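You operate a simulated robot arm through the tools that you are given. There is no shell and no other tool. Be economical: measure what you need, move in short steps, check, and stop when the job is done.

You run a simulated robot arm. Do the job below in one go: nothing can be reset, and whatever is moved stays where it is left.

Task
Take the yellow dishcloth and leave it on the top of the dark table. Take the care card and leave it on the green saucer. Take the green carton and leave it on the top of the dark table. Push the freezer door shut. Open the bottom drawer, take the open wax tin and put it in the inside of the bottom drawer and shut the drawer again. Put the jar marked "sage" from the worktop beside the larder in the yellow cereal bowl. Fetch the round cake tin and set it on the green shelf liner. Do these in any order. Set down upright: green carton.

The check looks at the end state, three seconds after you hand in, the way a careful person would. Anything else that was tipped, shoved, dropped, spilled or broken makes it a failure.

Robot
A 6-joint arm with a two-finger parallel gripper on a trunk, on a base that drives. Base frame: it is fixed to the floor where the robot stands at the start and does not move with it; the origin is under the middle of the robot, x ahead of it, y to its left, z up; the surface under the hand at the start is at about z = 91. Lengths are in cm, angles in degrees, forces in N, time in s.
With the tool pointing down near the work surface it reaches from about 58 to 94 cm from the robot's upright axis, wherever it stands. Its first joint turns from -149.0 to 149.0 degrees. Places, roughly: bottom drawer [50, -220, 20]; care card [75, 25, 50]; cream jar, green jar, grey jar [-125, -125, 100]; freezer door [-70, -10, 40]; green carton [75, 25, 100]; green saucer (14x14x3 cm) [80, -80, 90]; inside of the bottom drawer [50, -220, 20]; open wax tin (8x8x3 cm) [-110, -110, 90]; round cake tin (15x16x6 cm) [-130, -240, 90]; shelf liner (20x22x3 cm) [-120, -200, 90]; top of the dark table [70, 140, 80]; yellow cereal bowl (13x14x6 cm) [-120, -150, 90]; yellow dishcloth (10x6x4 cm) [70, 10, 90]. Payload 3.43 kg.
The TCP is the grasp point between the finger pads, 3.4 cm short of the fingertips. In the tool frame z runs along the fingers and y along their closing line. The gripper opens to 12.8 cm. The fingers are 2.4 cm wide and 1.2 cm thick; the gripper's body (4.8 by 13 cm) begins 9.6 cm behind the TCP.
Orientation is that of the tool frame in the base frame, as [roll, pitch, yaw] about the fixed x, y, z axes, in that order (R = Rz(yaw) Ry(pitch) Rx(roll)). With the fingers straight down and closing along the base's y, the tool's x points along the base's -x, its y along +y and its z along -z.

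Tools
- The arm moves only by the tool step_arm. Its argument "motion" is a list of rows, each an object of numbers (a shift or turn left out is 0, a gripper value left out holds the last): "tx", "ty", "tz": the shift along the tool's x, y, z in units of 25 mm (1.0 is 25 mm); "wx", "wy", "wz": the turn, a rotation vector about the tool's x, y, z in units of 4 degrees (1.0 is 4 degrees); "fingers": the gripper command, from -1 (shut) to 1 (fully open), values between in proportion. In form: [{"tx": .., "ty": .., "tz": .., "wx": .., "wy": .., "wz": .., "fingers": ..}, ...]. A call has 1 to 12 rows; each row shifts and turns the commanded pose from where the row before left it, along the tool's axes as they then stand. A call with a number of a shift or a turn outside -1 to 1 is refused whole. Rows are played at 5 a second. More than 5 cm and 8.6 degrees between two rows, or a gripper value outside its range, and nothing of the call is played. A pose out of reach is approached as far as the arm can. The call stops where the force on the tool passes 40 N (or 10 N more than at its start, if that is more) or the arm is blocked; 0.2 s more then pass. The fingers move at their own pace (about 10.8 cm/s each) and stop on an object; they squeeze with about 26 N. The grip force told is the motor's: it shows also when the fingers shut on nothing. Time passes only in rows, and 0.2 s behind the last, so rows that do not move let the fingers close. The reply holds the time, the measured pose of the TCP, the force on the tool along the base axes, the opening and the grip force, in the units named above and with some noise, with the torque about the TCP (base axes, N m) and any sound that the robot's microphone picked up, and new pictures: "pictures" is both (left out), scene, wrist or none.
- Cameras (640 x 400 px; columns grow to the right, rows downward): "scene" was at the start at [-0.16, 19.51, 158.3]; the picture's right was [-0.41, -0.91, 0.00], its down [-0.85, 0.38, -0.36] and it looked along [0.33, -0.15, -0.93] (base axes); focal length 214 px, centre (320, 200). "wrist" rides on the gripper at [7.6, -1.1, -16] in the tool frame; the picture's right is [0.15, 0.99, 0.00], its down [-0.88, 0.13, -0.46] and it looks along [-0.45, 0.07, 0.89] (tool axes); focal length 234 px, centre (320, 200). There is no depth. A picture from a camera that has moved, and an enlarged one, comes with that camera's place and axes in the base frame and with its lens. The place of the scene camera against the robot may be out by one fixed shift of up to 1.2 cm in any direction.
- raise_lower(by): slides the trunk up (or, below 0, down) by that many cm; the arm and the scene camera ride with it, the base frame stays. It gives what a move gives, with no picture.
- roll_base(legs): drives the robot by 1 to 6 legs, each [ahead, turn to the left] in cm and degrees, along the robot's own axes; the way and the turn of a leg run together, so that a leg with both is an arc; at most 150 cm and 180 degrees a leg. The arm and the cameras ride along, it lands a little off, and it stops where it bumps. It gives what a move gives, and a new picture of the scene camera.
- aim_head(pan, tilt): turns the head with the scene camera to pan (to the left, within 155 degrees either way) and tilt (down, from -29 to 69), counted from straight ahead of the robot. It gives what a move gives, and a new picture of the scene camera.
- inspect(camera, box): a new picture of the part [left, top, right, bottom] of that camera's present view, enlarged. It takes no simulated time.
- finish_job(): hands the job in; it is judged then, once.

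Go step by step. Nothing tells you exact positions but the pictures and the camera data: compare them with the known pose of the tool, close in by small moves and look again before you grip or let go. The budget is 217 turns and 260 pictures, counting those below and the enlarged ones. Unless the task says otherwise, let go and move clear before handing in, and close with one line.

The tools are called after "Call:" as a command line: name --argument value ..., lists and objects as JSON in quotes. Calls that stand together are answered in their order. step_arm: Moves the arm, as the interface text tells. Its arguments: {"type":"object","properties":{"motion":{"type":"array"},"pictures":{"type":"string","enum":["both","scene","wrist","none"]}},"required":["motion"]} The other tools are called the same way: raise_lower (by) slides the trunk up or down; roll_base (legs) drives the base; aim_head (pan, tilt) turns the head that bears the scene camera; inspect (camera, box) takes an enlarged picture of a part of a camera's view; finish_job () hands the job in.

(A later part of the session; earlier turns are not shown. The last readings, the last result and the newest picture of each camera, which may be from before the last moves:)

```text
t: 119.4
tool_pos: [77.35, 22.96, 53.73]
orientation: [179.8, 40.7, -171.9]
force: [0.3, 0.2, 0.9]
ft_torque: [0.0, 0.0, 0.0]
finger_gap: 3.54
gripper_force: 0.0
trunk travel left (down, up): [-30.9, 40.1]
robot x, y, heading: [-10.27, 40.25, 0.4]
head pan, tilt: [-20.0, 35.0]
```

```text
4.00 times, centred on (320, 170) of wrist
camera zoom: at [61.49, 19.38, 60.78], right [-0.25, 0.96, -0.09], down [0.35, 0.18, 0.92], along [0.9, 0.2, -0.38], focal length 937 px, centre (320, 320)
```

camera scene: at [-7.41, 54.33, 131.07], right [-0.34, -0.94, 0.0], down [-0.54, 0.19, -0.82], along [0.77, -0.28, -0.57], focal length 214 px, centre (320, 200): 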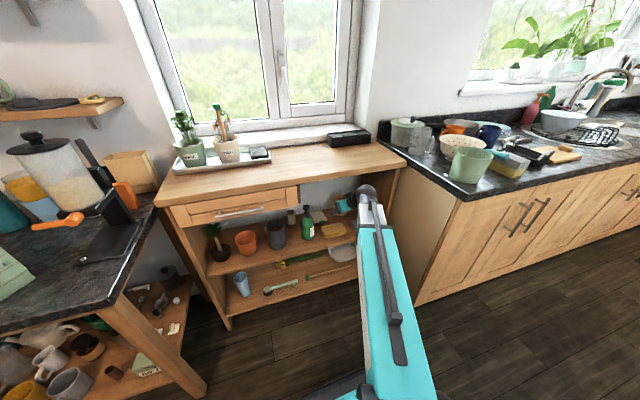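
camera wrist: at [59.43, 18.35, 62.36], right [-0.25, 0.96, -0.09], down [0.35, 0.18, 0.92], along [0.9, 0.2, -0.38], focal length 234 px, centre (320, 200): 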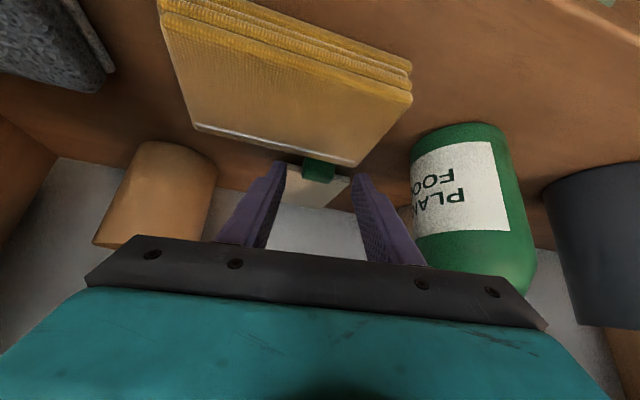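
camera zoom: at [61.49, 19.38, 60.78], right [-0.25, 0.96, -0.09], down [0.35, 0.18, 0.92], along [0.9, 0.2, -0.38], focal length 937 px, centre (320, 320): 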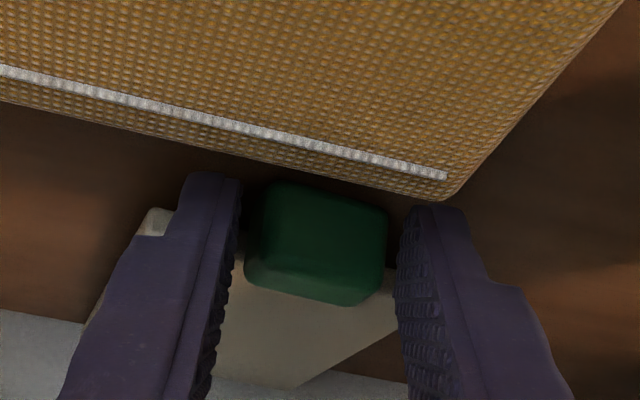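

The fingers now squeeze the tab square. I close fully.

Call:
step_arm --motion '[{"fingers": -1}, {"fingers": -1}, {"fingers": -1}]' --pictures "none"

Call:
inspect --camera "wrist" --box '[240, 120, 400, 220]'

```text
t: 120.2
tool_pos: [77.53, 22.9, 53.79]
orientation: [179.8, 40.6, -172.0]
force: [-0.3, 0.4, -0.1]
ft_torque: [-0.01, 0.04, -0.01]
finger_gap: 3.01
gripper_force: 26.1
trunk travel left (down, up): [-30.9, 40.1]
robot x, y, heading: [-10.27, 39.91, 0.2]
head pan, tilt: [-20.0, 35.0]
```

```text
4.00 times, centred on (320, 170) of wrist
camera zoom: at [61.49, 19.38, 60.78], right [-0.25, 0.96, -0.09], down [0.35, 0.18, 0.92], along [0.9, 0.2, -0.38], focal length 937 px, centre (320, 320)
```

zoom: 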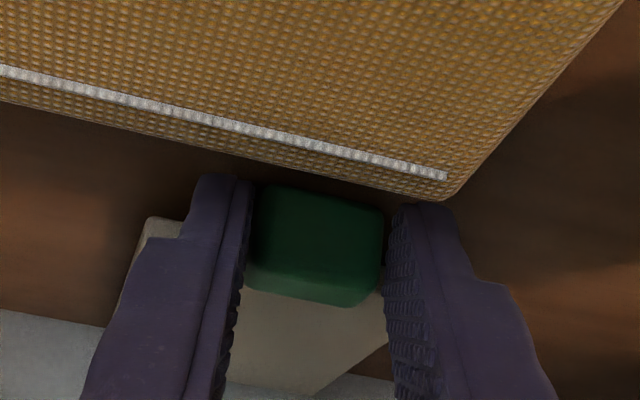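

Gripped at 3.0 cm. I lift a bit and check.

Call:
step_arm --motion '[{"tx": -0.33, "tz": -0.38}, {"tx": -0.656, "tz": -0.755}, {"tx": -0.656, "tz": -0.755}]' --pictures "both"

```text
t: 121.0
tool_pos: [77.44, 22.96, 60.05]
orientation: [179.7, 40.6, -172.0]
force: [0.4, 0.2, -1.2]
ft_torque: [-0.01, 0.04, 0.01]
finger_gap: 3.01
gripper_force: 25.8
trunk travel left (down, up): [-30.9, 40.1]
robot x, y, heading: [-10.22, 40.06, 0.1]
head pan, tilt: [-20.0, 35.0]
camera scene: at [-7.37, 54.33, 131.06], right [-0.34, -0.94, 0.0], down [-0.54, 0.19, -0.82], along [0.77, -0.28, -0.57], focal length 214 px, centre (320, 200)
camera wrist: at [61.54, 19.35, 67.06], right [-0.25, 0.96, -0.09], down [0.35, 0.18, 0.92], along [0.9, 0.2, -0.38], focal length 234 px, centre (320, 200)
```

scene: 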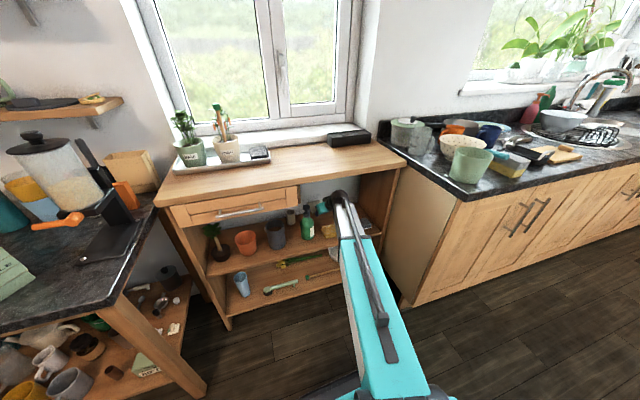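
wrist: 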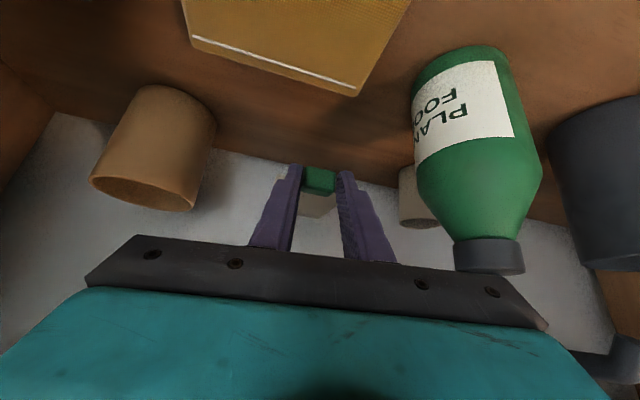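

The card is held by its tab. I draw the arm in, back away from the cabinet and raise the trunk.

Call:
step_arm --motion '[{"tx": 0.76, "tz": -0.65}, {"tx": 0.76, "tz": -0.65}, {"tx": 0.76, "tz": -0.65}, {"tx": 0.76, "tz": -0.65}, {"tx": 0.76, "tz": -0.65}]' --pictures "none"

Call:
roll_base --legs '[[-22, 0]]'

Call:
inspect --camera "wrist" --box '[0, 0, 640, 400]'

```text
t: 122.2
tool_pos: [65.02, 21.29, 60.03]
orientation: [179.7, 40.5, -171.8]
force: [-0.1, 0.4, -0.7]
ft_torque: [-0.01, 0.04, -0.02]
finger_gap: 2.99
gripper_force: 25.8
trunk travel left (down, up): [-30.9, 40.1]
robot x, y, heading: [-10.34, 40.11, 0.2]
head pan, tilt: [-20.0, 35.0]
```

```text
t: 124.0
tool_pos: [42.48, 21.23, 60.09]
orientation: [179.9, 40.5, -171.8]
force: [0.7, -0.5, -0.6]
ft_torque: [-0.01, 0.04, -0.01]
finger_gap: 2.98
gripper_force: 25.6
trunk travel left (down, up): [-30.9, 40.1]
robot x, y, heading: [-32.68, 40.03, 0.2]
head pan, tilt: [-20.0, 35.0]
camera scene: at [-29.88, 54.24, 131.07], right [-0.34, -0.94, 0.0], down [-0.54, 0.19, -0.82], along [0.77, -0.28, -0.57], focal length 214 px, centre (320, 200)
```

scene: 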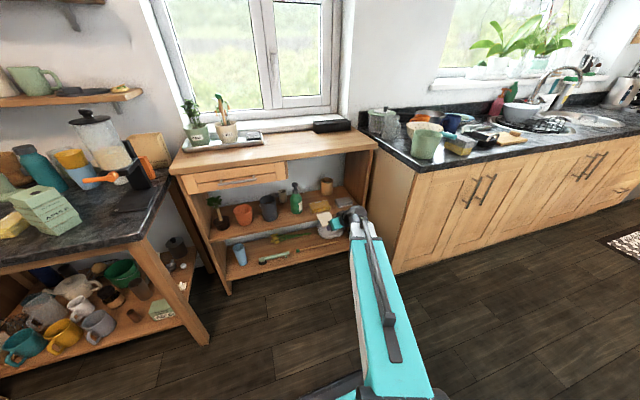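

```text
1.00 times, centred on (320, 200) of wrist (not enlarged: the box is as wide or as high as the picture)
camera zoom: at [26.64, 17.62, 67.07], right [-0.25, 0.96, -0.09], down [0.35, 0.18, 0.92], along [0.9, 0.2, -0.38], focal length 234 px, centre (320, 200)
```

zoom: 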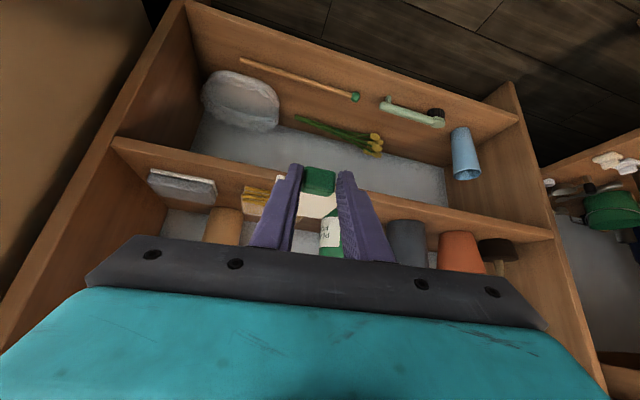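

Call:
raise_lower --by 40

Call:
step_arm --motion '[{"tx": -0.65, "tz": -0.76}, {"tx": -0.65, "tz": -0.76}, {"tx": -0.65, "tz": -0.76}, {"tx": -0.65, "tz": -0.76}, {"tx": -0.65, "tz": -0.76}, {"tx": -0.65, "tz": -0.76}]' --pictures "none"

Call:
roll_base --legs '[[0, -77]]'

```text
t: 127.8
tool_pos: [42.54, 21.17, 99.99]
orientation: [179.9, 40.5, -171.8]
force: [0.2, 0.7, -0.3]
ft_torque: [-0.04, 0.04, -0.03]
finger_gap: 2.97
gripper_force: 25.8
trunk travel left (down, up): [-70.9, 0.1]
robot x, y, heading: [-32.45, 39.75, 0.3]
head pan, tilt: [-20.0, 35.0]
```

```text
t: 129.2
tool_pos: [42.43, 21.16, 115.05]
orientation: [179.7, 40.5, -171.8]
force: [-0.2, 0.6, -0.4]
ft_torque: [0.02, 0.04, 0.01]
finger_gap: 2.91
gripper_force: 25.8
trunk travel left (down, up): [-70.9, 0.1]
robot x, y, heading: [-32.8, 39.89, 0.3]
head pan, tilt: [-20.0, 35.0]
```

```text
t: 134.2
tool_pos: [-33.24, -37.15, 114.92]
orientation: [179.8, 40.5, 111.9]
force: [0.3, 0.5, -0.7]
ft_torque: [0.0, -0.04, -0.01]
finger_gap: 2.93
gripper_force: 25.9
trunk travel left (down, up): [-70.9, 0.1]
robot x, y, heading: [-36.38, 39.76, -75.7]
head pan, tilt: [-20.0, 35.0]
camera scene: at [-22.55, 39.52, 171.06], right [-0.99, 0.1, 0.0], down [0.06, 0.57, -0.82], along [-0.08, -0.81, -0.57], focal length 214 px, centre (320, 200)
```

scene: 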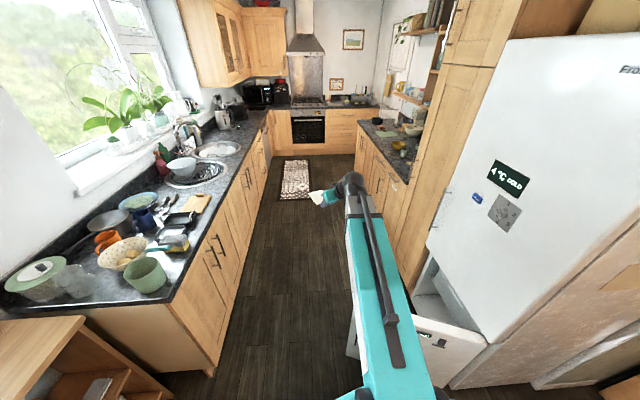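

The way along the aisle is free. I drive to about (-10, -60) with the card.

Call:
roll_base --legs '[[103, 0]]'

Call:
roll_base --legs '[[0, 76]]'

Call:
aim_head --pan -15 --tilt 40

```text
t: 140.1
tool_pos: [-7.9, -136.15, 114.97]
orientation: [179.8, 40.7, 112.1]
force: [0.4, -0.1, 0.8]
ft_torque: [0.05, 0.01, -0.01]
finger_gap: 2.91
gripper_force: 25.6
trunk travel left (down, up): [-70.9, 0.1]
robot x, y, heading: [-11.15, -59.5, -75.7]
head pan, tilt: [-20.0, 35.0]
camera scene: at [2.6, -59.34, 171.07], right [-1.0, 0.1, 0.0], down [0.06, 0.57, -0.82], along [-0.08, -0.82, -0.57], focal length 214 px, centre (320, 200)
```

scene: 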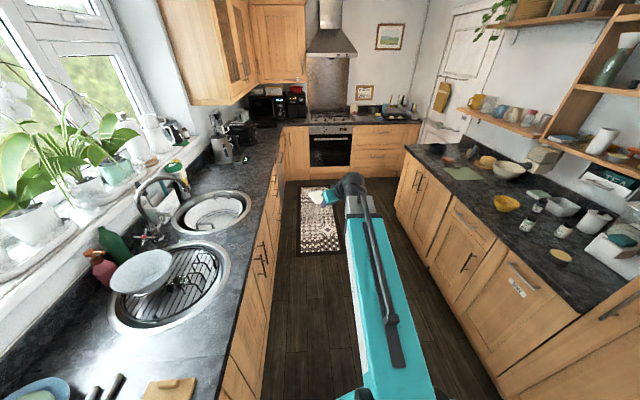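

```text
t: 145.0
tool_pos: [64.21, -74.93, 114.99]
orientation: [179.7, 40.6, -172.0]
force: [-0.6, -0.1, -0.6]
ft_torque: [0.04, -0.01, 0.01]
finger_gap: 2.87
gripper_force: 26.0
trunk travel left (down, up): [-70.9, 0.1]
robot x, y, heading: [-11.24, -56.5, -0.2]
head pan, tilt: [-20.0, 35.0]
camera scene: at [-8.12, -42.08, 171.08], right [-0.34, -0.94, 0.0], down [-0.54, 0.2, -0.82], along [0.77, -0.28, -0.57], focal length 214 px, centre (320, 200)
```

scene: 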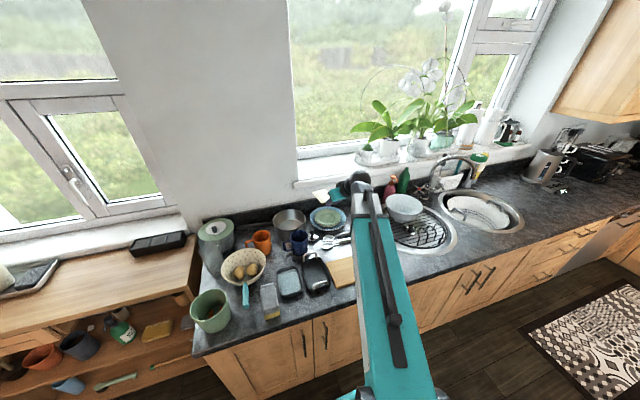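

```text
t: 145.7
tool_pos: [64.24, -74.8, 115.02]
orientation: [179.8, 40.6, -172.0]
force: [-0.9, 0.3, -0.6]
ft_torque: [-0.02, 0.03, -0.02]
finger_gap: 2.91
gripper_force: 25.6
trunk travel left (down, up): [-70.9, 0.1]
robot x, y, heading: [-11.5, -56.37, -0.2]
head pan, tilt: [-15.0, 40.0]
camera scene: at [-8.07, -41.11, 170.31], right [-0.26, -0.97, 0.0], down [-0.62, 0.17, -0.77], along [0.74, -0.2, -0.64], focal length 214 px, centre (320, 200)
```

scene: 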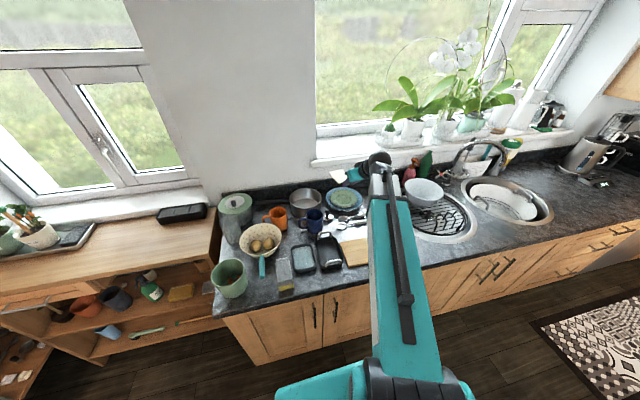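

Call:
inspect --camera "scene" --box '[280, 150, 420, 238]'

Call:
inspect --camera "wrist" --box '[0, 0, 640, 400]'

```text
4.55 times, centred on (350, 194) of scene
camera zoom: at [-8.07, -41.11, 170.31], right [-0.26, -0.97, 0.0], down [-0.62, 0.17, -0.77], along [0.74, -0.2, -0.64], focal length 975 px, centre (184, 227)
```

zoom: 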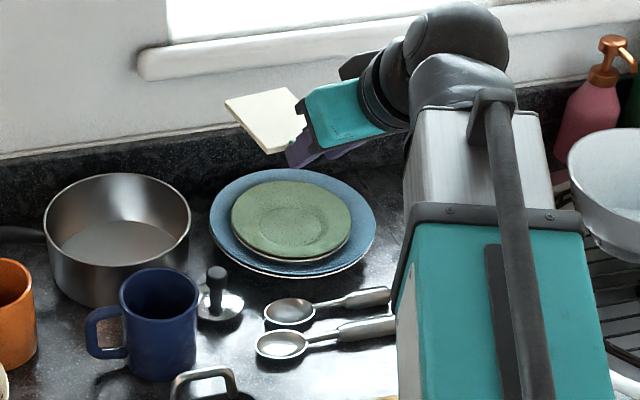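

```text
1.00 times, centred on (320, 200) of wrist (not enlarged: the box is as wide or as high as the picture)
camera zoom: at [48.35, -78.35, 122.06], right [-0.25, 0.96, -0.09], down [0.35, 0.18, 0.92], along [0.9, 0.2, -0.38], focal length 234 px, centre (320, 200)
```

zoom: 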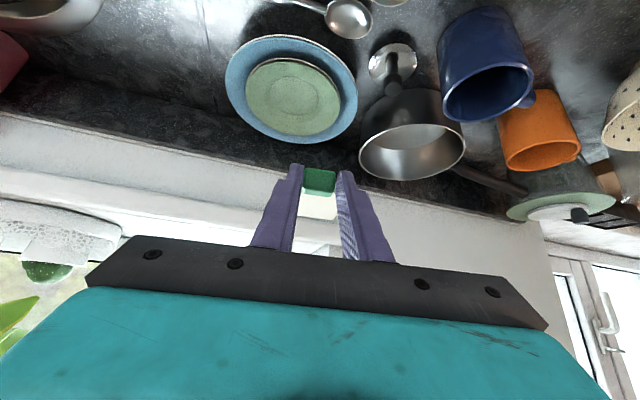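

The green saucer lies on a blue plate at about (77, -77.7). I bring the card over it and lower part of the way.

Call:
step_arm --motion '[{"ty": -0.93, "tx": -0.65, "tz": 0.56}, {"ty": -0.93, "tx": -0.65, "tz": 0.56}, {"tx": 0.65, "tz": 0.76}, {"tx": 0.65, "tz": 0.76}, {"tx": 0.65, "tz": 0.76}, {"tx": 0.65, "tz": 0.76}]'

Call:
inspect --camera "scene" --box '[280, 150, 420, 238]'

```text
t: 147.1
tool_pos: [69.14, -78.77, 105.01]
orientation: [179.8, 40.6, -171.9]
force: [0.1, -0.8, 0.5]
ft_torque: [0.0, -0.05, -0.02]
finger_gap: 2.86
gripper_force: 26.2
trunk travel left (down, up): [-70.9, 0.1]
robot x, y, heading: [-10.57, -56.41, -0.2]
head pan, tilt: [-15.0, 40.0]
camera scene: at [-8.08, -41.14, 170.31], right [-0.26, -0.97, 0.0], down [-0.62, 0.17, -0.77], along [0.74, -0.2, -0.64], focal length 214 px, centre (320, 200)
camera wrist: at [53.24, -82.38, 112.05], right [-0.25, 0.96, -0.09], down [0.35, 0.18, 0.92], along [0.9, 0.2, -0.38], focal length 234 px, centre (320, 200)
```

scene: 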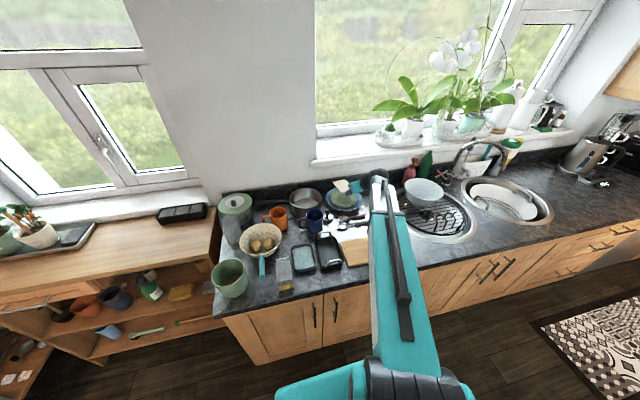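
wrist: 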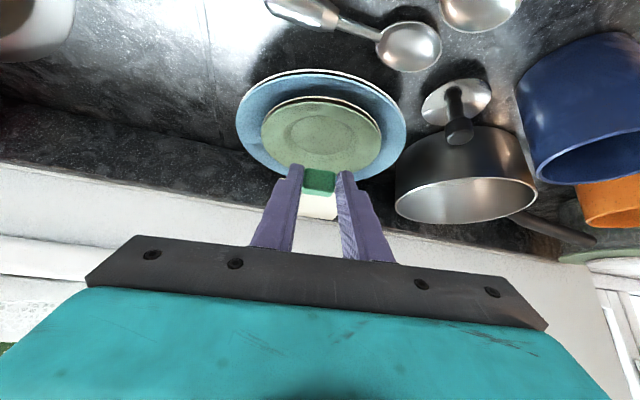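

```text
4.55 times, centred on (350, 194) of scene
camera zoom: at [-8.08, -41.14, 170.31], right [-0.26, -0.97, 0.0], down [-0.62, 0.17, -0.77], along [0.74, -0.2, -0.64], focal length 975 px, centre (184, 227)
```

zoom: 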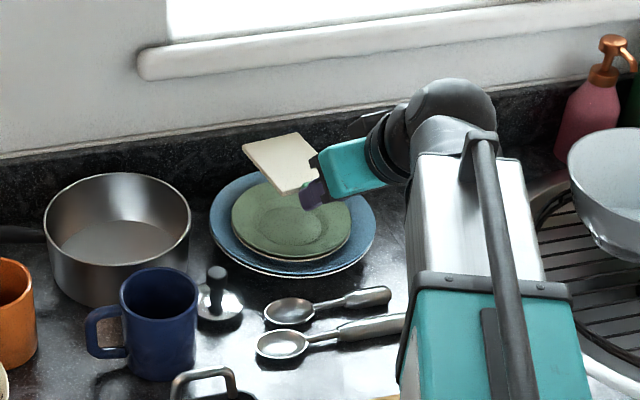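

Call:
step_arm --motion '[{"tx": 0.65, "tz": 0.76}, {"tx": 0.52, "tz": 0.61}, {"tx": 0.2, "tz": 0.23}, {"tx": 0.13, "tz": 0.15}]' --pictures "wrist"

Call:
inspect --camera "scene" --box '[300, 160, 400, 222]'

```text
t: 148.1
tool_pos: [69.12, -78.72, 99.21]
orientation: [179.9, 40.6, -171.9]
force: [0.5, -0.7, -0.2]
ft_torque: [0.01, 0.05, -0.04]
finger_gap: 2.88
gripper_force: 25.9
trunk travel left (down, up): [-70.9, 0.1]
robot x, y, heading: [-11.05, -56.35, -0.3]
head pan, tilt: [-15.0, 40.0]
camera wrist: at [53.27, -82.35, 106.27], right [-0.25, 0.96, -0.09], down [0.35, 0.18, 0.92], along [0.9, 0.2, -0.38], focal length 234 px, centre (320, 200)
```

wrist: 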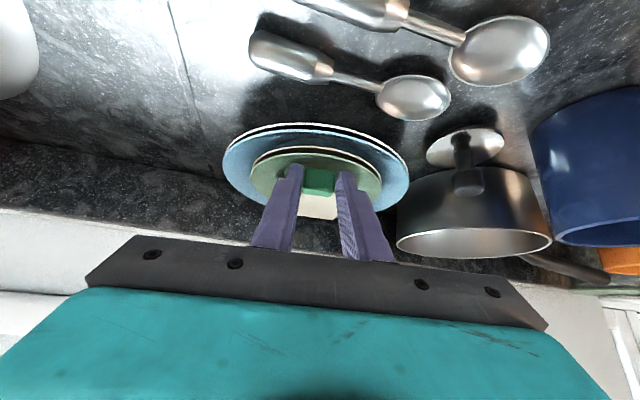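

```text
6.40 times, centred on (350, 191) of scene
camera zoom: at [-8.1, -41.14, 170.31], right [-0.26, -0.97, 0.0], down [-0.62, 0.17, -0.77], along [0.74, -0.2, -0.64], focal length 1373 px, centre (128, 258)
```

zoom: 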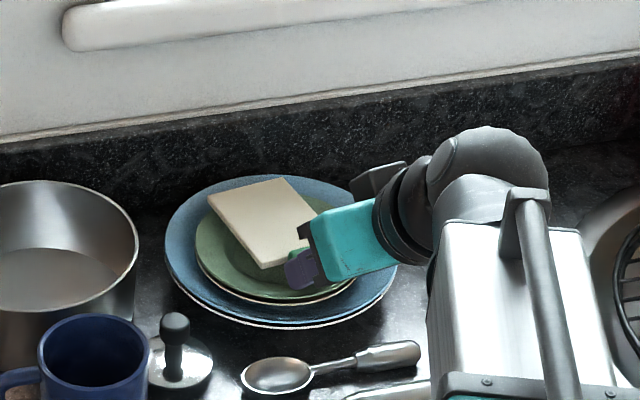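

Call:
step_arm --motion '[{"ty": -0.3}, {"tx": 0.2, "tz": 0.23}, {"tx": 0.13, "tz": 0.15}, {"tx": 0.13, "tz": 0.15}, {"tx": 0.1, "tz": 0.12}]' --pictures "none"

Call:
inspect --camera "scene" --box '[300, 160, 400, 222]'

Call:
inspect --camera "wrist" --box '[220, 110, 420, 235]'

```text
t: 149.2
tool_pos: [69.35, -79.6, 98.28]
orientation: [-179.9, 41.5, -172.0]
force: [1.3, 1.0, 18.2]
ft_torque: [-0.05, -0.69, 0.03]
finger_gap: 2.9
gripper_force: 25.7
trunk travel left (down, up): [-70.9, 0.1]
robot x, y, heading: [-10.76, -56.09, -0.2]
head pan, tilt: [-15.0, 40.0]
stopped in row 5: the force on the tool passed its limit at 43 N (the readings are from after the stop); the commanded pose is now the measured one
```

```text
6.40 times, centred on (350, 191) of scene
camera zoom: at [-8.29, -41.05, 170.3], right [-0.26, -0.97, 0.0], down [-0.62, 0.17, -0.77], along [0.74, -0.2, -0.64], focal length 1373 px, centre (128, 258)
```

zoom: 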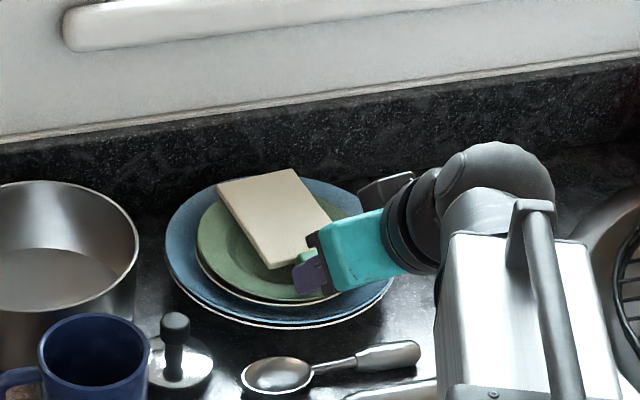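

```text
3.20 times, centred on (320, 172) of wrist
camera zoom: at [53.4, -83.12, 105.0], right [-0.24, 0.96, -0.1], down [0.34, 0.18, 0.92], along [0.91, 0.19, -0.37], focal length 749 px, centre (320, 288)
```

zoom: 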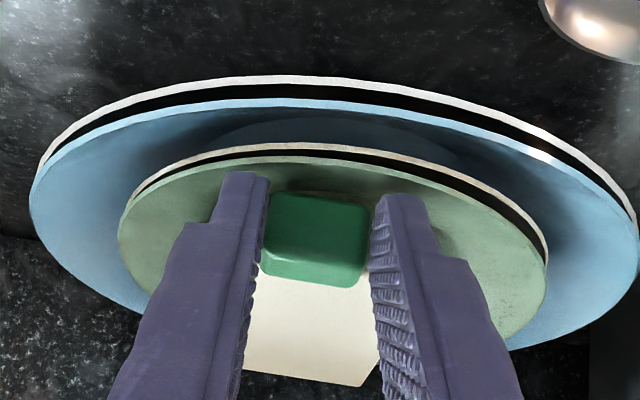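

The card sits about 2 cm too far back on the saucer. I lift slightly, draw it back, and lower again.

Call:
step_arm --motion '[{"tx": -0.26, "tz": -0.3}, {"tx": 0.33, "tz": -0.28}, {"tx": 0.33, "tz": -0.28}, {"tx": 0.13, "tz": 0.15}, {"tx": 0.13, "tz": 0.15}]' --pictures "none"

Call:
inspect --camera "scene" --box '[300, 160, 400, 222]'

Call:
inspect --camera "wrist" --box '[220, 110, 420, 235]'

```text
t: 150.3
tool_pos: [67.08, -80.04, 98.22]
orientation: [-179.9, 41.4, -172.0]
force: [-4.2, -0.3, 19.8]
ft_torque: [0.21, -0.8, -0.02]
finger_gap: 2.93
gripper_force: 25.9
trunk travel left (down, up): [-70.9, 0.1]
robot x, y, heading: [-11.73, -56.4, -0.2]
head pan, tilt: [-15.0, 40.0]
```

```text
6.40 times, centred on (350, 191) of scene
camera zoom: at [-8.42, -41.08, 170.35], right [-0.26, -0.97, 0.0], down [-0.62, 0.17, -0.77], along [0.74, -0.2, -0.64], focal length 1373 px, centre (128, 258)
```

zoom: 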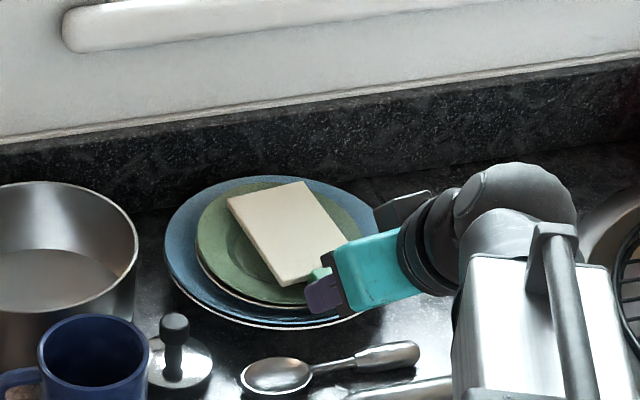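

```text
3.20 times, centred on (320, 172) of wrist
camera zoom: at [51.12, -83.43, 104.97], right [-0.25, 0.96, -0.1], down [0.34, 0.18, 0.92], along [0.91, 0.19, -0.37], focal length 749 px, centre (320, 288)
```

zoom: 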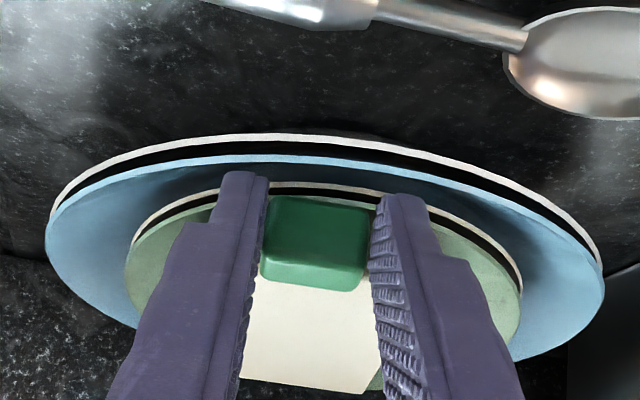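

The card now lies over the saucer and is in contact. I release with a small opening and back off along the tool axis.

Call:
step_arm --motion '[{"tx": -0.07, "tz": -0.08}, {"fingers": -0.3}, {"fingers": -0.3}, {"tz": -0.6}, {"tz": -1}, {"tz": -1}, {"tz": -1}]' --pictures "wrist"

Call:
inspect --camera "scene" --box '[300, 160, 400, 222]'

```text
t: 151.9
tool_pos: [61.32, -80.75, 104.99]
orientation: [179.9, 41.1, -172.0]
force: [0.3, -0.4, -0.2]
ft_torque: [-0.01, 0.0, -0.03]
finger_gap: 4.48
gripper_force: 0.0
trunk travel left (down, up): [-70.9, 0.1]
robot x, y, heading: [-10.84, -56.29, 0.1]
head pan, tilt: [-15.0, 40.0]
camera wrist: at [45.41, -84.32, 111.86], right [-0.25, 0.96, -0.1], down [0.34, 0.18, 0.92], along [0.91, 0.2, -0.37], focal length 234 px, centre (320, 200)
```

wrist: 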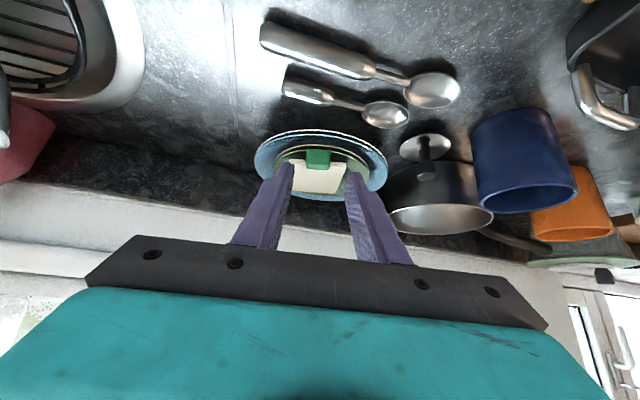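

```text
6.40 times, centred on (350, 191) of scene
camera zoom: at [-8.15, -41.14, 170.31], right [-0.26, -0.97, 0.0], down [-0.62, 0.17, -0.77], along [0.74, -0.2, -0.64], focal length 1373 px, centre (128, 258)
```

zoom: 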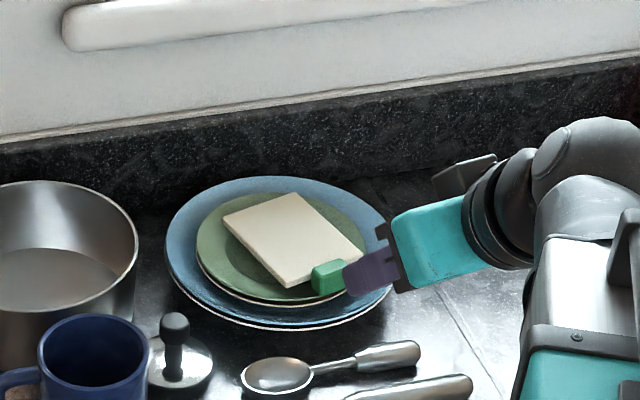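

The card rests on the green saucer. I raise and draw in the arm, then turn toward the freezer side.

Call:
step_arm --motion '[{"tx": -0.65, "tz": -0.76}, {"tx": -0.65, "tz": -0.76}, {"tx": -0.65, "tz": -0.76}, {"tx": -0.65, "tz": -0.76}, {"tx": -0.65, "tz": -0.76}, {"tx": -0.65, "tz": -0.76}]' --pictures "none"

Call:
aim_head --pan -155 --tilt 40

Call:
aim_head --pan 140 --tilt 50

```text
t: 153.3
tool_pos: [61.26, -80.79, 119.92]
orientation: [179.9, 41.2, -171.9]
force: [-0.6, -0.1, 0.4]
ft_torque: [0.03, 0.0, 0.01]
finger_gap: 4.48
gripper_force: 0.0
trunk travel left (down, up): [-70.9, 0.1]
robot x, y, heading: [-11.05, -56.25, -0.1]
head pan, tilt: [-15.0, 40.0]
```

```text
t: 155.6
tool_pos: [61.25, -80.81, 119.88]
orientation: [179.9, 41.1, -172.0]
force: [0.4, -0.9, -0.1]
ft_torque: [0.01, -0.02, 0.04]
finger_gap: 4.47
gripper_force: 0.0
trunk travel left (down, up): [-70.9, 0.1]
robot x, y, heading: [-10.88, -56.46, -0.1]
head pan, tilt: [-154.7, 40.0]
camera scene: at [-24.02, -42.54, 170.31], right [-0.43, 0.9, 0.0], down [0.58, 0.27, -0.77], along [-0.69, -0.33, -0.64], focal length 214 px, centre (320, 200)
```

scene: 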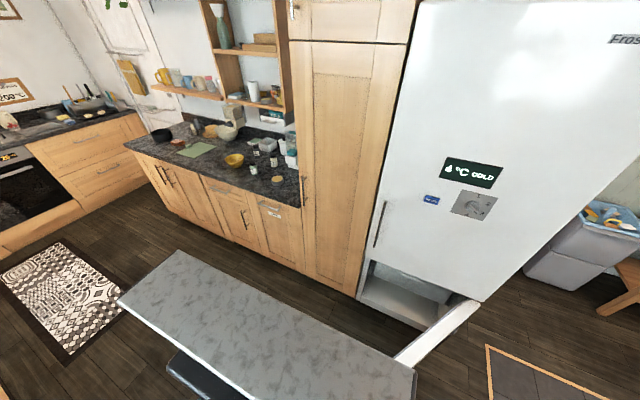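

```text
t: 159.6
tool_pos: [61.28, -80.75, 119.81]
orientation: [179.9, 41.1, -172.1]
force: [-1.0, 0.0, -0.5]
ft_torque: [-0.03, 0.02, -0.05]
finger_gap: 4.48
gripper_force: 0.0
trunk travel left (down, up): [-70.9, 0.1]
robot x, y, heading: [-11.07, -56.35, -0.1]
head pan, tilt: [140.0, 50.0]
camera scene: at [-22.21, -33.96, 168.89], right [0.64, 0.76, 0.0], down [0.59, -0.49, -0.64], along [-0.49, 0.41, -0.77], focal length 214 px, centre (320, 200)
```

scene: 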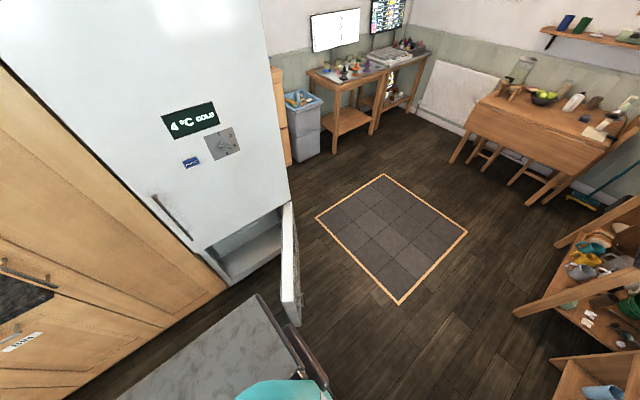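

The freezer's lower door stands open, from its hinge near (-107, 9) to its free end near (-60, -25). I come round to its outer side, with the robot facing the freezer.

Call:
roll_base --legs '[[0, 60], [25, 0], [0, 120]]'

Call:
aim_head --pan 0 --tilt 55

```text
t: 165.1
tool_pos: [57.76, 12.66, 120.12]
orientation: [180.0, 41.2, -112.2]
force: [-0.2, -0.8, 0.1]
ft_torque: [0.06, 0.01, -0.03]
finger_gap: 4.48
gripper_force: 0.0
trunk travel left (down, up): [-70.9, 0.1]
robot x, y, heading: [-1.49, -36.22, 57.9]
head pan, tilt: [140.0, 50.0]
stopped in leg 2: the robot was blocked; the commanded pose is now the measured one
camera scene: at [-26.66, -33.06, 168.88], right [-0.3, 0.95, 0.0], down [0.73, 0.23, -0.64], along [-0.61, -0.19, -0.77], focal length 214 px, centre (320, 200)
```

scene: 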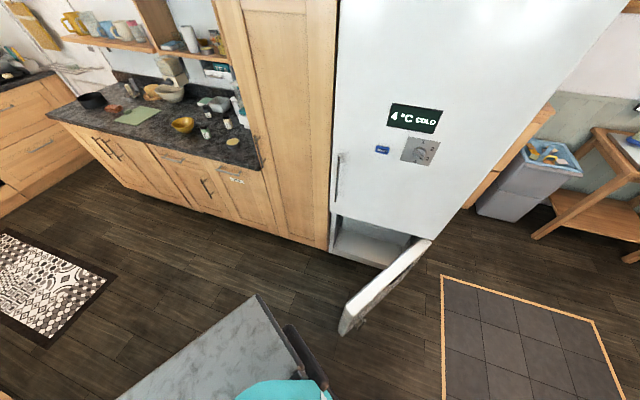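

```text
t: 167.3
tool_pos: [57.7, 12.85, 119.9]
orientation: [179.9, 41.1, -112.3]
force: [0.1, 0.0, -0.4]
ft_torque: [-0.01, 0.04, 0.02]
finger_gap: 4.49
gripper_force: 0.0
trunk travel left (down, up): [-70.9, 0.1]
robot x, y, heading: [-1.61, -36.26, 57.7]
head pan, tilt: [0.0, 55.0]
camera scene: at [-15.35, -24.48, 168.24], right [0.84, -0.54, 0.0], down [-0.44, -0.69, -0.57], along [0.31, 0.48, -0.82], focal length 214 px, centre (320, 200)
```

scene: 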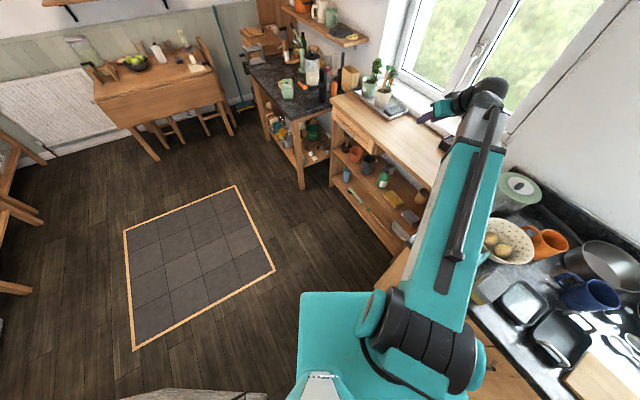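

The base met the counter corner. I back off, swing wide into the open floor, and turn to face the door's outer side.

Call:
roll_base --legs '[[-6, 0], [0, 40], [58, 0], [0, 122]]'

Call:
aim_head --pan 0 --tilt 50

```text
t: 181.2
tool_pos: [-83.65, -11.63, 119.92]
orientation: [179.8, 41.1, 49.4]
force: [1.0, -0.2, 0.0]
ft_torque: [0.0, 0.01, 0.02]
finger_gap: 4.49
gripper_force: 0.0
trunk travel left (down, up): [-70.9, 0.1]
robot x, y, heading: [-9.04, 13.06, -140.7]
head pan, tilt: [0.0, 55.0]
camera scene: at [-1.32, -1.51, 168.25], right [-0.63, 0.77, 0.0], down [0.63, 0.52, -0.57], along [-0.44, -0.36, -0.82], focal length 214 px, centre (320, 200)
```

scene: 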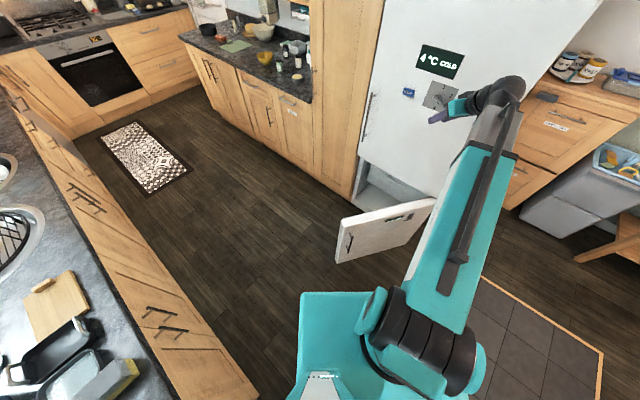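

```text
t: 181.9
tool_pos: [-83.61, -11.81, 119.76]
orientation: [-179.9, 41.2, 49.7]
force: [-0.1, -1.0, 0.2]
ft_torque: [0.01, 0.04, -0.01]
finger_gap: 4.49
gripper_force: 0.1
trunk travel left (down, up): [-70.9, 0.1]
robot x, y, heading: [-9.51, 12.77, -140.8]
head pan, tilt: [0.0, 50.0]
camera scene: at [-1.71, -1.97, 168.88], right [-0.63, 0.77, 0.0], down [0.59, 0.49, -0.64], along [-0.5, -0.41, -0.77], focal length 214 px, centre (320, 200)
```

scene: 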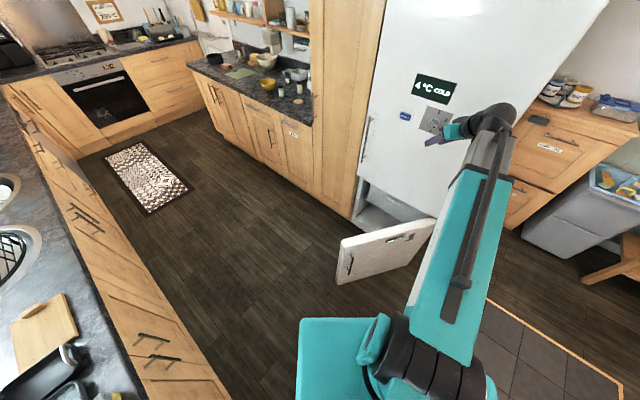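

I back off, lower the trunk, and set closed fingers as the pusher.

Call:
roll_base --legs '[[-20, 0]]'

Call:
raise_lower --by -40

Call:
raise_lower --by -27

Call:
step_arm --motion '[{"ty": 1, "fingers": -1}, {"ty": 1}, {"ty": 1}, {"ty": 1}]' --pictures "both"

```text
t: 183.6
tool_pos: [-68.13, 1.05, 120.0]
orientation: [-180.0, 41.1, 49.6]
force: [0.1, 0.1, 0.2]
ft_torque: [0.02, 0.02, -0.01]
finger_gap: 4.47
gripper_force: 0.0
trunk travel left (down, up): [-70.9, 0.1]
robot x, y, heading: [6.44, 25.38, -140.6]
head pan, tilt: [0.0, 50.0]
camera scene: at [13.9, 10.89, 168.9], right [-0.63, 0.77, 0.0], down [0.59, 0.49, -0.64], along [-0.5, -0.41, -0.77], focal length 214 px, centre (320, 200)
```

scene: 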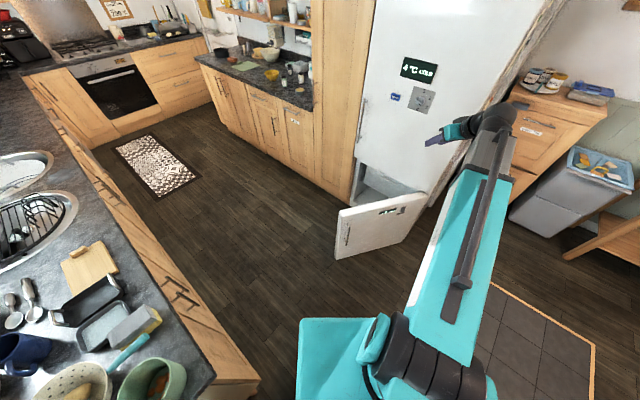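

```text
t: 187.4
tool_pos: [-68.08, 1.04, 79.9]
orientation: [180.0, 41.1, 49.7]
force: [-0.2, -0.2, 0.3]
ft_torque: [0.0, 0.01, -0.03]
finger_gap: 4.49
gripper_force: 0.1
trunk travel left (down, up): [-30.9, 40.1]
robot x, y, heading: [6.33, 25.59, -140.7]
head pan, tilt: [0.0, 50.0]
```

```text
t: 190.2
tool_pos: [-68.16, 1.02, 52.9]
orientation: [179.9, 41.2, 49.6]
force: [-1.0, 0.1, 0.1]
ft_torque: [-0.01, -0.01, -0.03]
finger_gap: 4.5
gripper_force: 0.0
trunk travel left (down, up): [-3.9, 67.1]
robot x, y, heading: [6.61, 25.8, -140.6]
head pan, tilt: [0.0, 50.0]
```

```text
t: 191.2
tool_pos: [-60.62, -5.47, 52.94]
orientation: [179.9, 41.1, 49.6]
force: [-1.2, 0.3, 0.5]
ft_torque: [0.02, -0.03, 0.01]
finger_gap: 0.0
gripper_force: 26.1
trunk travel left (down, up): [-3.9, 67.1]
robot x, y, heading: [6.48, 25.57, -140.6]
head pan, tilt: [0.0, 50.0]
camera scene: at [13.79, 10.81, 101.89], right [-0.63, 0.77, 0.0], down [0.59, 0.49, -0.64], along [-0.5, -0.41, -0.77], focal length 214 px, centre (320, 200)
camera wrist: at [-51.02, 7.44, 59.78], right [0.83, -0.56, -0.09], down [-0.14, -0.36, 0.92], along [-0.55, -0.75, -0.37], focal length 234 px, centre (320, 200)
```

scene: 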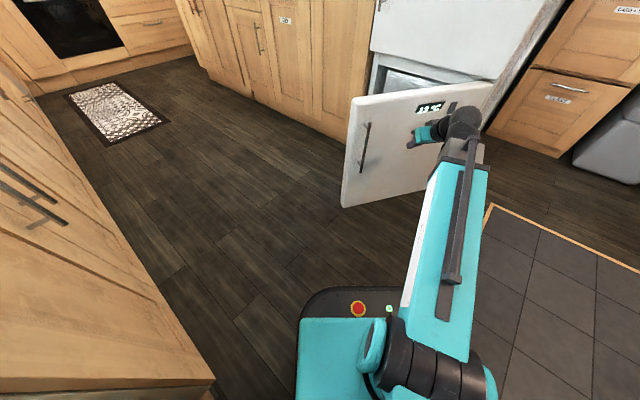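
wrist: 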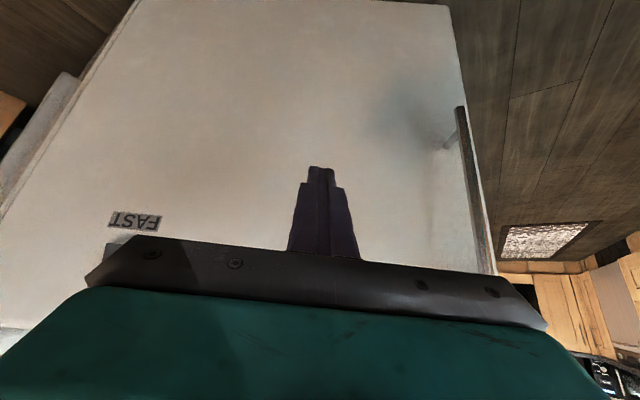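

The fingers face the door's outer side at mid-width. I roll forward to push.

Call:
roll_base --legs '[[38, 0]]'

```text
t: 193.8
tool_pos: [-89.84, -29.65, 52.86]
orientation: [179.9, 41.1, 49.7]
force: [0.8, -0.3, -0.4]
ft_torque: [0.03, 0.0, -0.03]
finger_gap: 0.0
gripper_force: 25.9
trunk travel left (down, up): [-3.9, 67.1]
robot x, y, heading: [-22.9, 1.84, -140.3]
head pan, tilt: [0.0, 50.0]
camera scene: at [-15.37, -13.17, 101.89], right [-0.64, 0.77, 0.0], down [0.59, 0.49, -0.64], along [-0.5, -0.41, -0.77], focal length 214 px, centre (320, 200)
```

scene: 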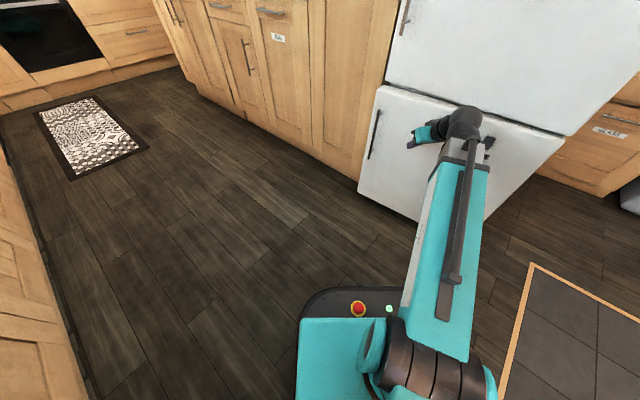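

The door is nearly shut. I finish the push with the arm, straight toward the freezer.

Call:
step_arm --motion '[{"tx": -0.489, "tz": 0.425, "ty": -0.761}, {"tx": -0.489, "tz": 0.425, "ty": -0.761}, {"tx": -0.489, "tz": 0.425, "ty": -0.761}, {"tx": -0.489, "tz": 0.425, "ty": -0.761}, {"tx": -0.489, "tz": 0.425, "ty": -0.761}, {"tx": -0.489, "tz": 0.425, "ty": -0.761}]' --pictures "scene"

```text
t: 194.6
tool_pos: [-95.97, -29.6, 52.95]
orientation: [179.2, 40.4, 49.9]
force: [13.0, 6.3, 11.1]
ft_torque: [-0.05, 0.07, 0.06]
finger_gap: 0.0
gripper_force: 26.9
trunk travel left (down, up): [-3.9, 67.1]
robot x, y, heading: [-22.78, 1.68, -140.6]
head pan, tilt: [0.0, 50.0]
stopped in row 4: the force on the tool passed its limit at 64 N (the readings are from after the stop); the commanded pose is now the measured one
camera scene: at [-15.23, -13.11, 101.91], right [-0.64, 0.77, 0.0], down [0.59, 0.49, -0.64], along [-0.5, -0.41, -0.77], focal length 214 px, centre (320, 200)
```

scene: 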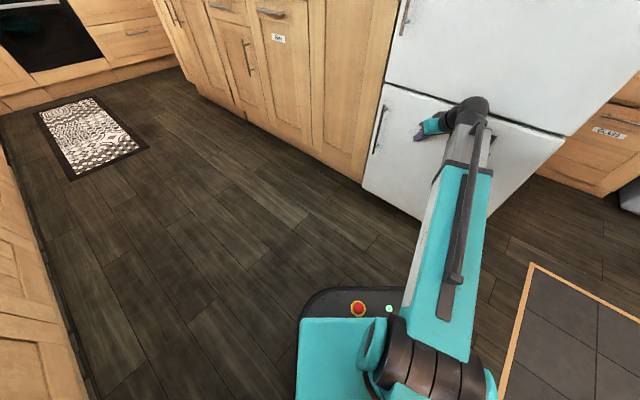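

Call:
inspect --camera "scene" --box '[340, 60, 600, 222]'

```text
2.46 times, centred on (470, 141) of scene
camera zoom: at [-15.23, -13.11, 101.91], right [-0.64, 0.77, 0.0], down [0.59, 0.49, -0.64], along [-0.5, -0.41, -0.77], focal length 528 px, centre (-49, 345)
```

zoom: 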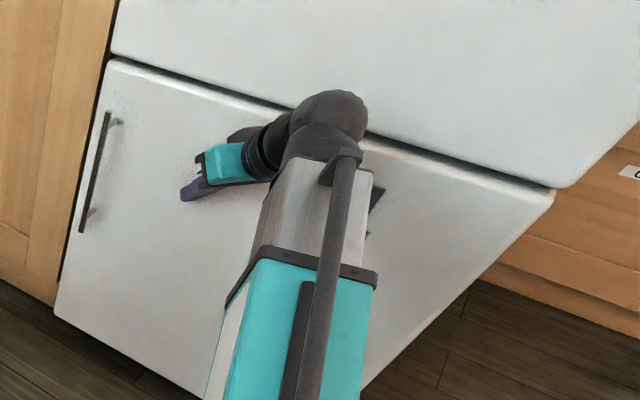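

The door is shut against its stop. I draw the hand back, raise the trunk and drive toward the worktop beside the larder.

Call:
step_arm --motion '[{"tx": 0.755, "tz": -0.656}, {"tx": 0.755, "tz": -0.656}, {"tx": 0.755, "tz": -0.656}, {"tx": 0.755, "tz": -0.656, "fingers": 1}, {"tx": 0.755, "tz": -0.656}]' --pictures "none"

Call:
raise_lower --by 40

Call:
raise_lower --by 27

Call:
roll_base --legs '[[-12, 0], [0, 50]]'

```text
t: 195.8
tool_pos: [-88.04, -20.03, 52.92]
orientation: [179.0, 40.4, 49.7]
force: [-0.5, -0.6, -0.8]
ft_torque: [0.04, -0.06, 0.04]
finger_gap: 12.42
gripper_force: 0.0
trunk travel left (down, up): [-3.9, 67.1]
robot x, y, heading: [-23.1, 1.59, -140.5]
head pan, tilt: [0.0, 50.0]
```

```text
t: 199.7
tool_pos: [-88.11, -20.06, 92.85]
orientation: [179.1, 40.3, 49.7]
force: [1.0, 0.4, 0.2]
ft_torque: [-0.03, 0.0, 0.02]
finger_gap: 12.81
gripper_force: 0.1
trunk travel left (down, up): [-43.9, 27.1]
robot x, y, heading: [-22.73, 1.74, -140.4]
head pan, tilt: [0.0, 50.0]
```

```text
t: 202.4
tool_pos: [-87.93, -19.89, 119.82]
orientation: [179.0, 40.2, 49.6]
force: [8.4, 5.6, -6.6]
ft_torque: [-0.06, -0.67, -0.69]
finger_gap: 12.64
gripper_force: 0.1
trunk travel left (down, up): [-70.9, 0.1]
robot x, y, heading: [-22.86, 1.27, -140.1]
head pan, tilt: [0.0, 50.0]
```

```text
t: 206.8
tool_pos: [-38.15, -55.11, 119.76]
orientation: [179.2, 40.4, 100.5]
force: [-0.3, 0.2, -0.7]
ft_torque: [0.02, 0.01, 0.02]
finger_gap: 12.78
gripper_force: 0.1
trunk travel left (down, up): [-70.9, 0.1]
robot x, y, heading: [-10.69, 9.33, -90.4]
head pan, tilt: [0.0, 50.0]
camera scene: at [5.53, 6.21, 168.89], right [-1.0, 0.01, 0.0], down [0.0, 0.77, -0.64], along [0.0, -0.64, -0.77], focal length 214 px, centre (320, 200)
```

scene: 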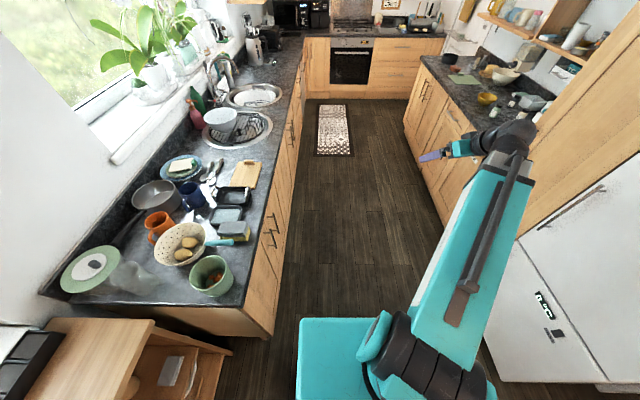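

Call:
inspect --camera "scene" --box '[480, 150, 640, 390]'

Call:
roll_base --legs '[[0, -10], [120, 0]]'

Call:
aim_head --pan -60 --tilt 45

```text
1.67 times, centred on (560, 270) of scene
camera zoom: at [5.53, 6.21, 168.89], right [-1.0, 0.01, 0.0], down [0.0, 0.77, -0.64], along [0.0, -0.64, -0.77], focal length 358 px, centre (-80, 83)
```

zoom: 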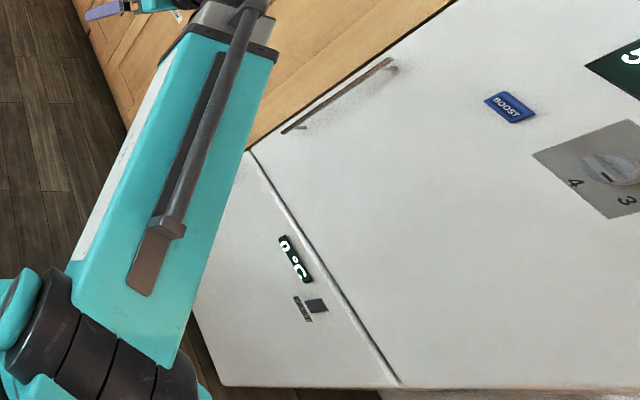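

```text
t: 214.6
tool_pos: [-69.1, -167.27, 119.77]
orientation: [179.1, 40.2, 91.1]
force: [-0.2, 0.4, -0.1]
ft_torque: [0.02, 0.0, 0.01]
finger_gap: 12.83
gripper_force: 0.0
trunk travel left (down, up): [-70.9, 0.1]
robot x, y, heading: [-31.27, -108.47, -100.0]
head pan, tilt: [0.0, 50.0]
camera scene: at [-16.11, -114.09, 168.89], right [-0.99, 0.17, 0.0], down [0.13, 0.76, -0.64], along [-0.11, -0.63, -0.77], focal length 214 px, centre (320, 200)
```

scene: 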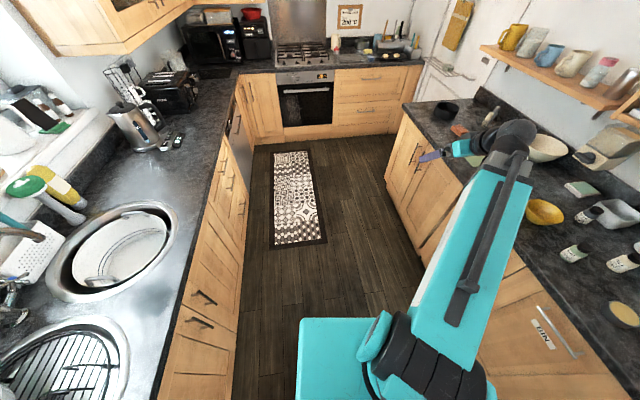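

```text
t: 215.8
tool_pos: [-69.04, -167.18, 119.68]
orientation: [179.1, 40.3, 91.1]
force: [-0.2, 0.4, -0.1]
ft_torque: [-0.02, 0.01, 0.0]
finger_gap: 12.81
gripper_force: 0.0
trunk travel left (down, up): [-70.9, 0.1]
robot x, y, heading: [-31.68, -108.72, -99.6]
head pan, tilt: [-60.0, 45.0]
camera scene: at [-22.44, -109.3, 169.58], right [-0.35, 0.94, 0.0], down [0.66, 0.25, -0.71], along [-0.66, -0.25, -0.71], focal length 214 px, centre (320, 200)
```

scene: 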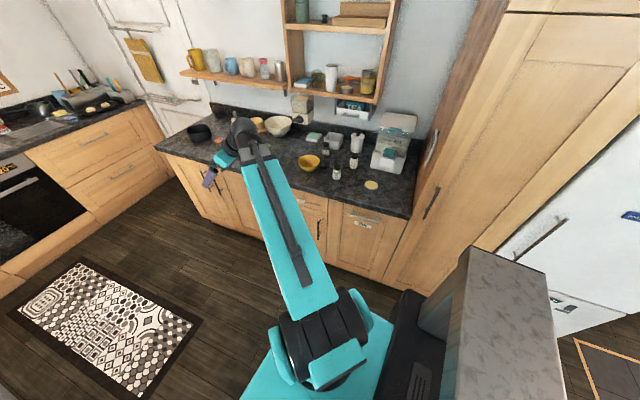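

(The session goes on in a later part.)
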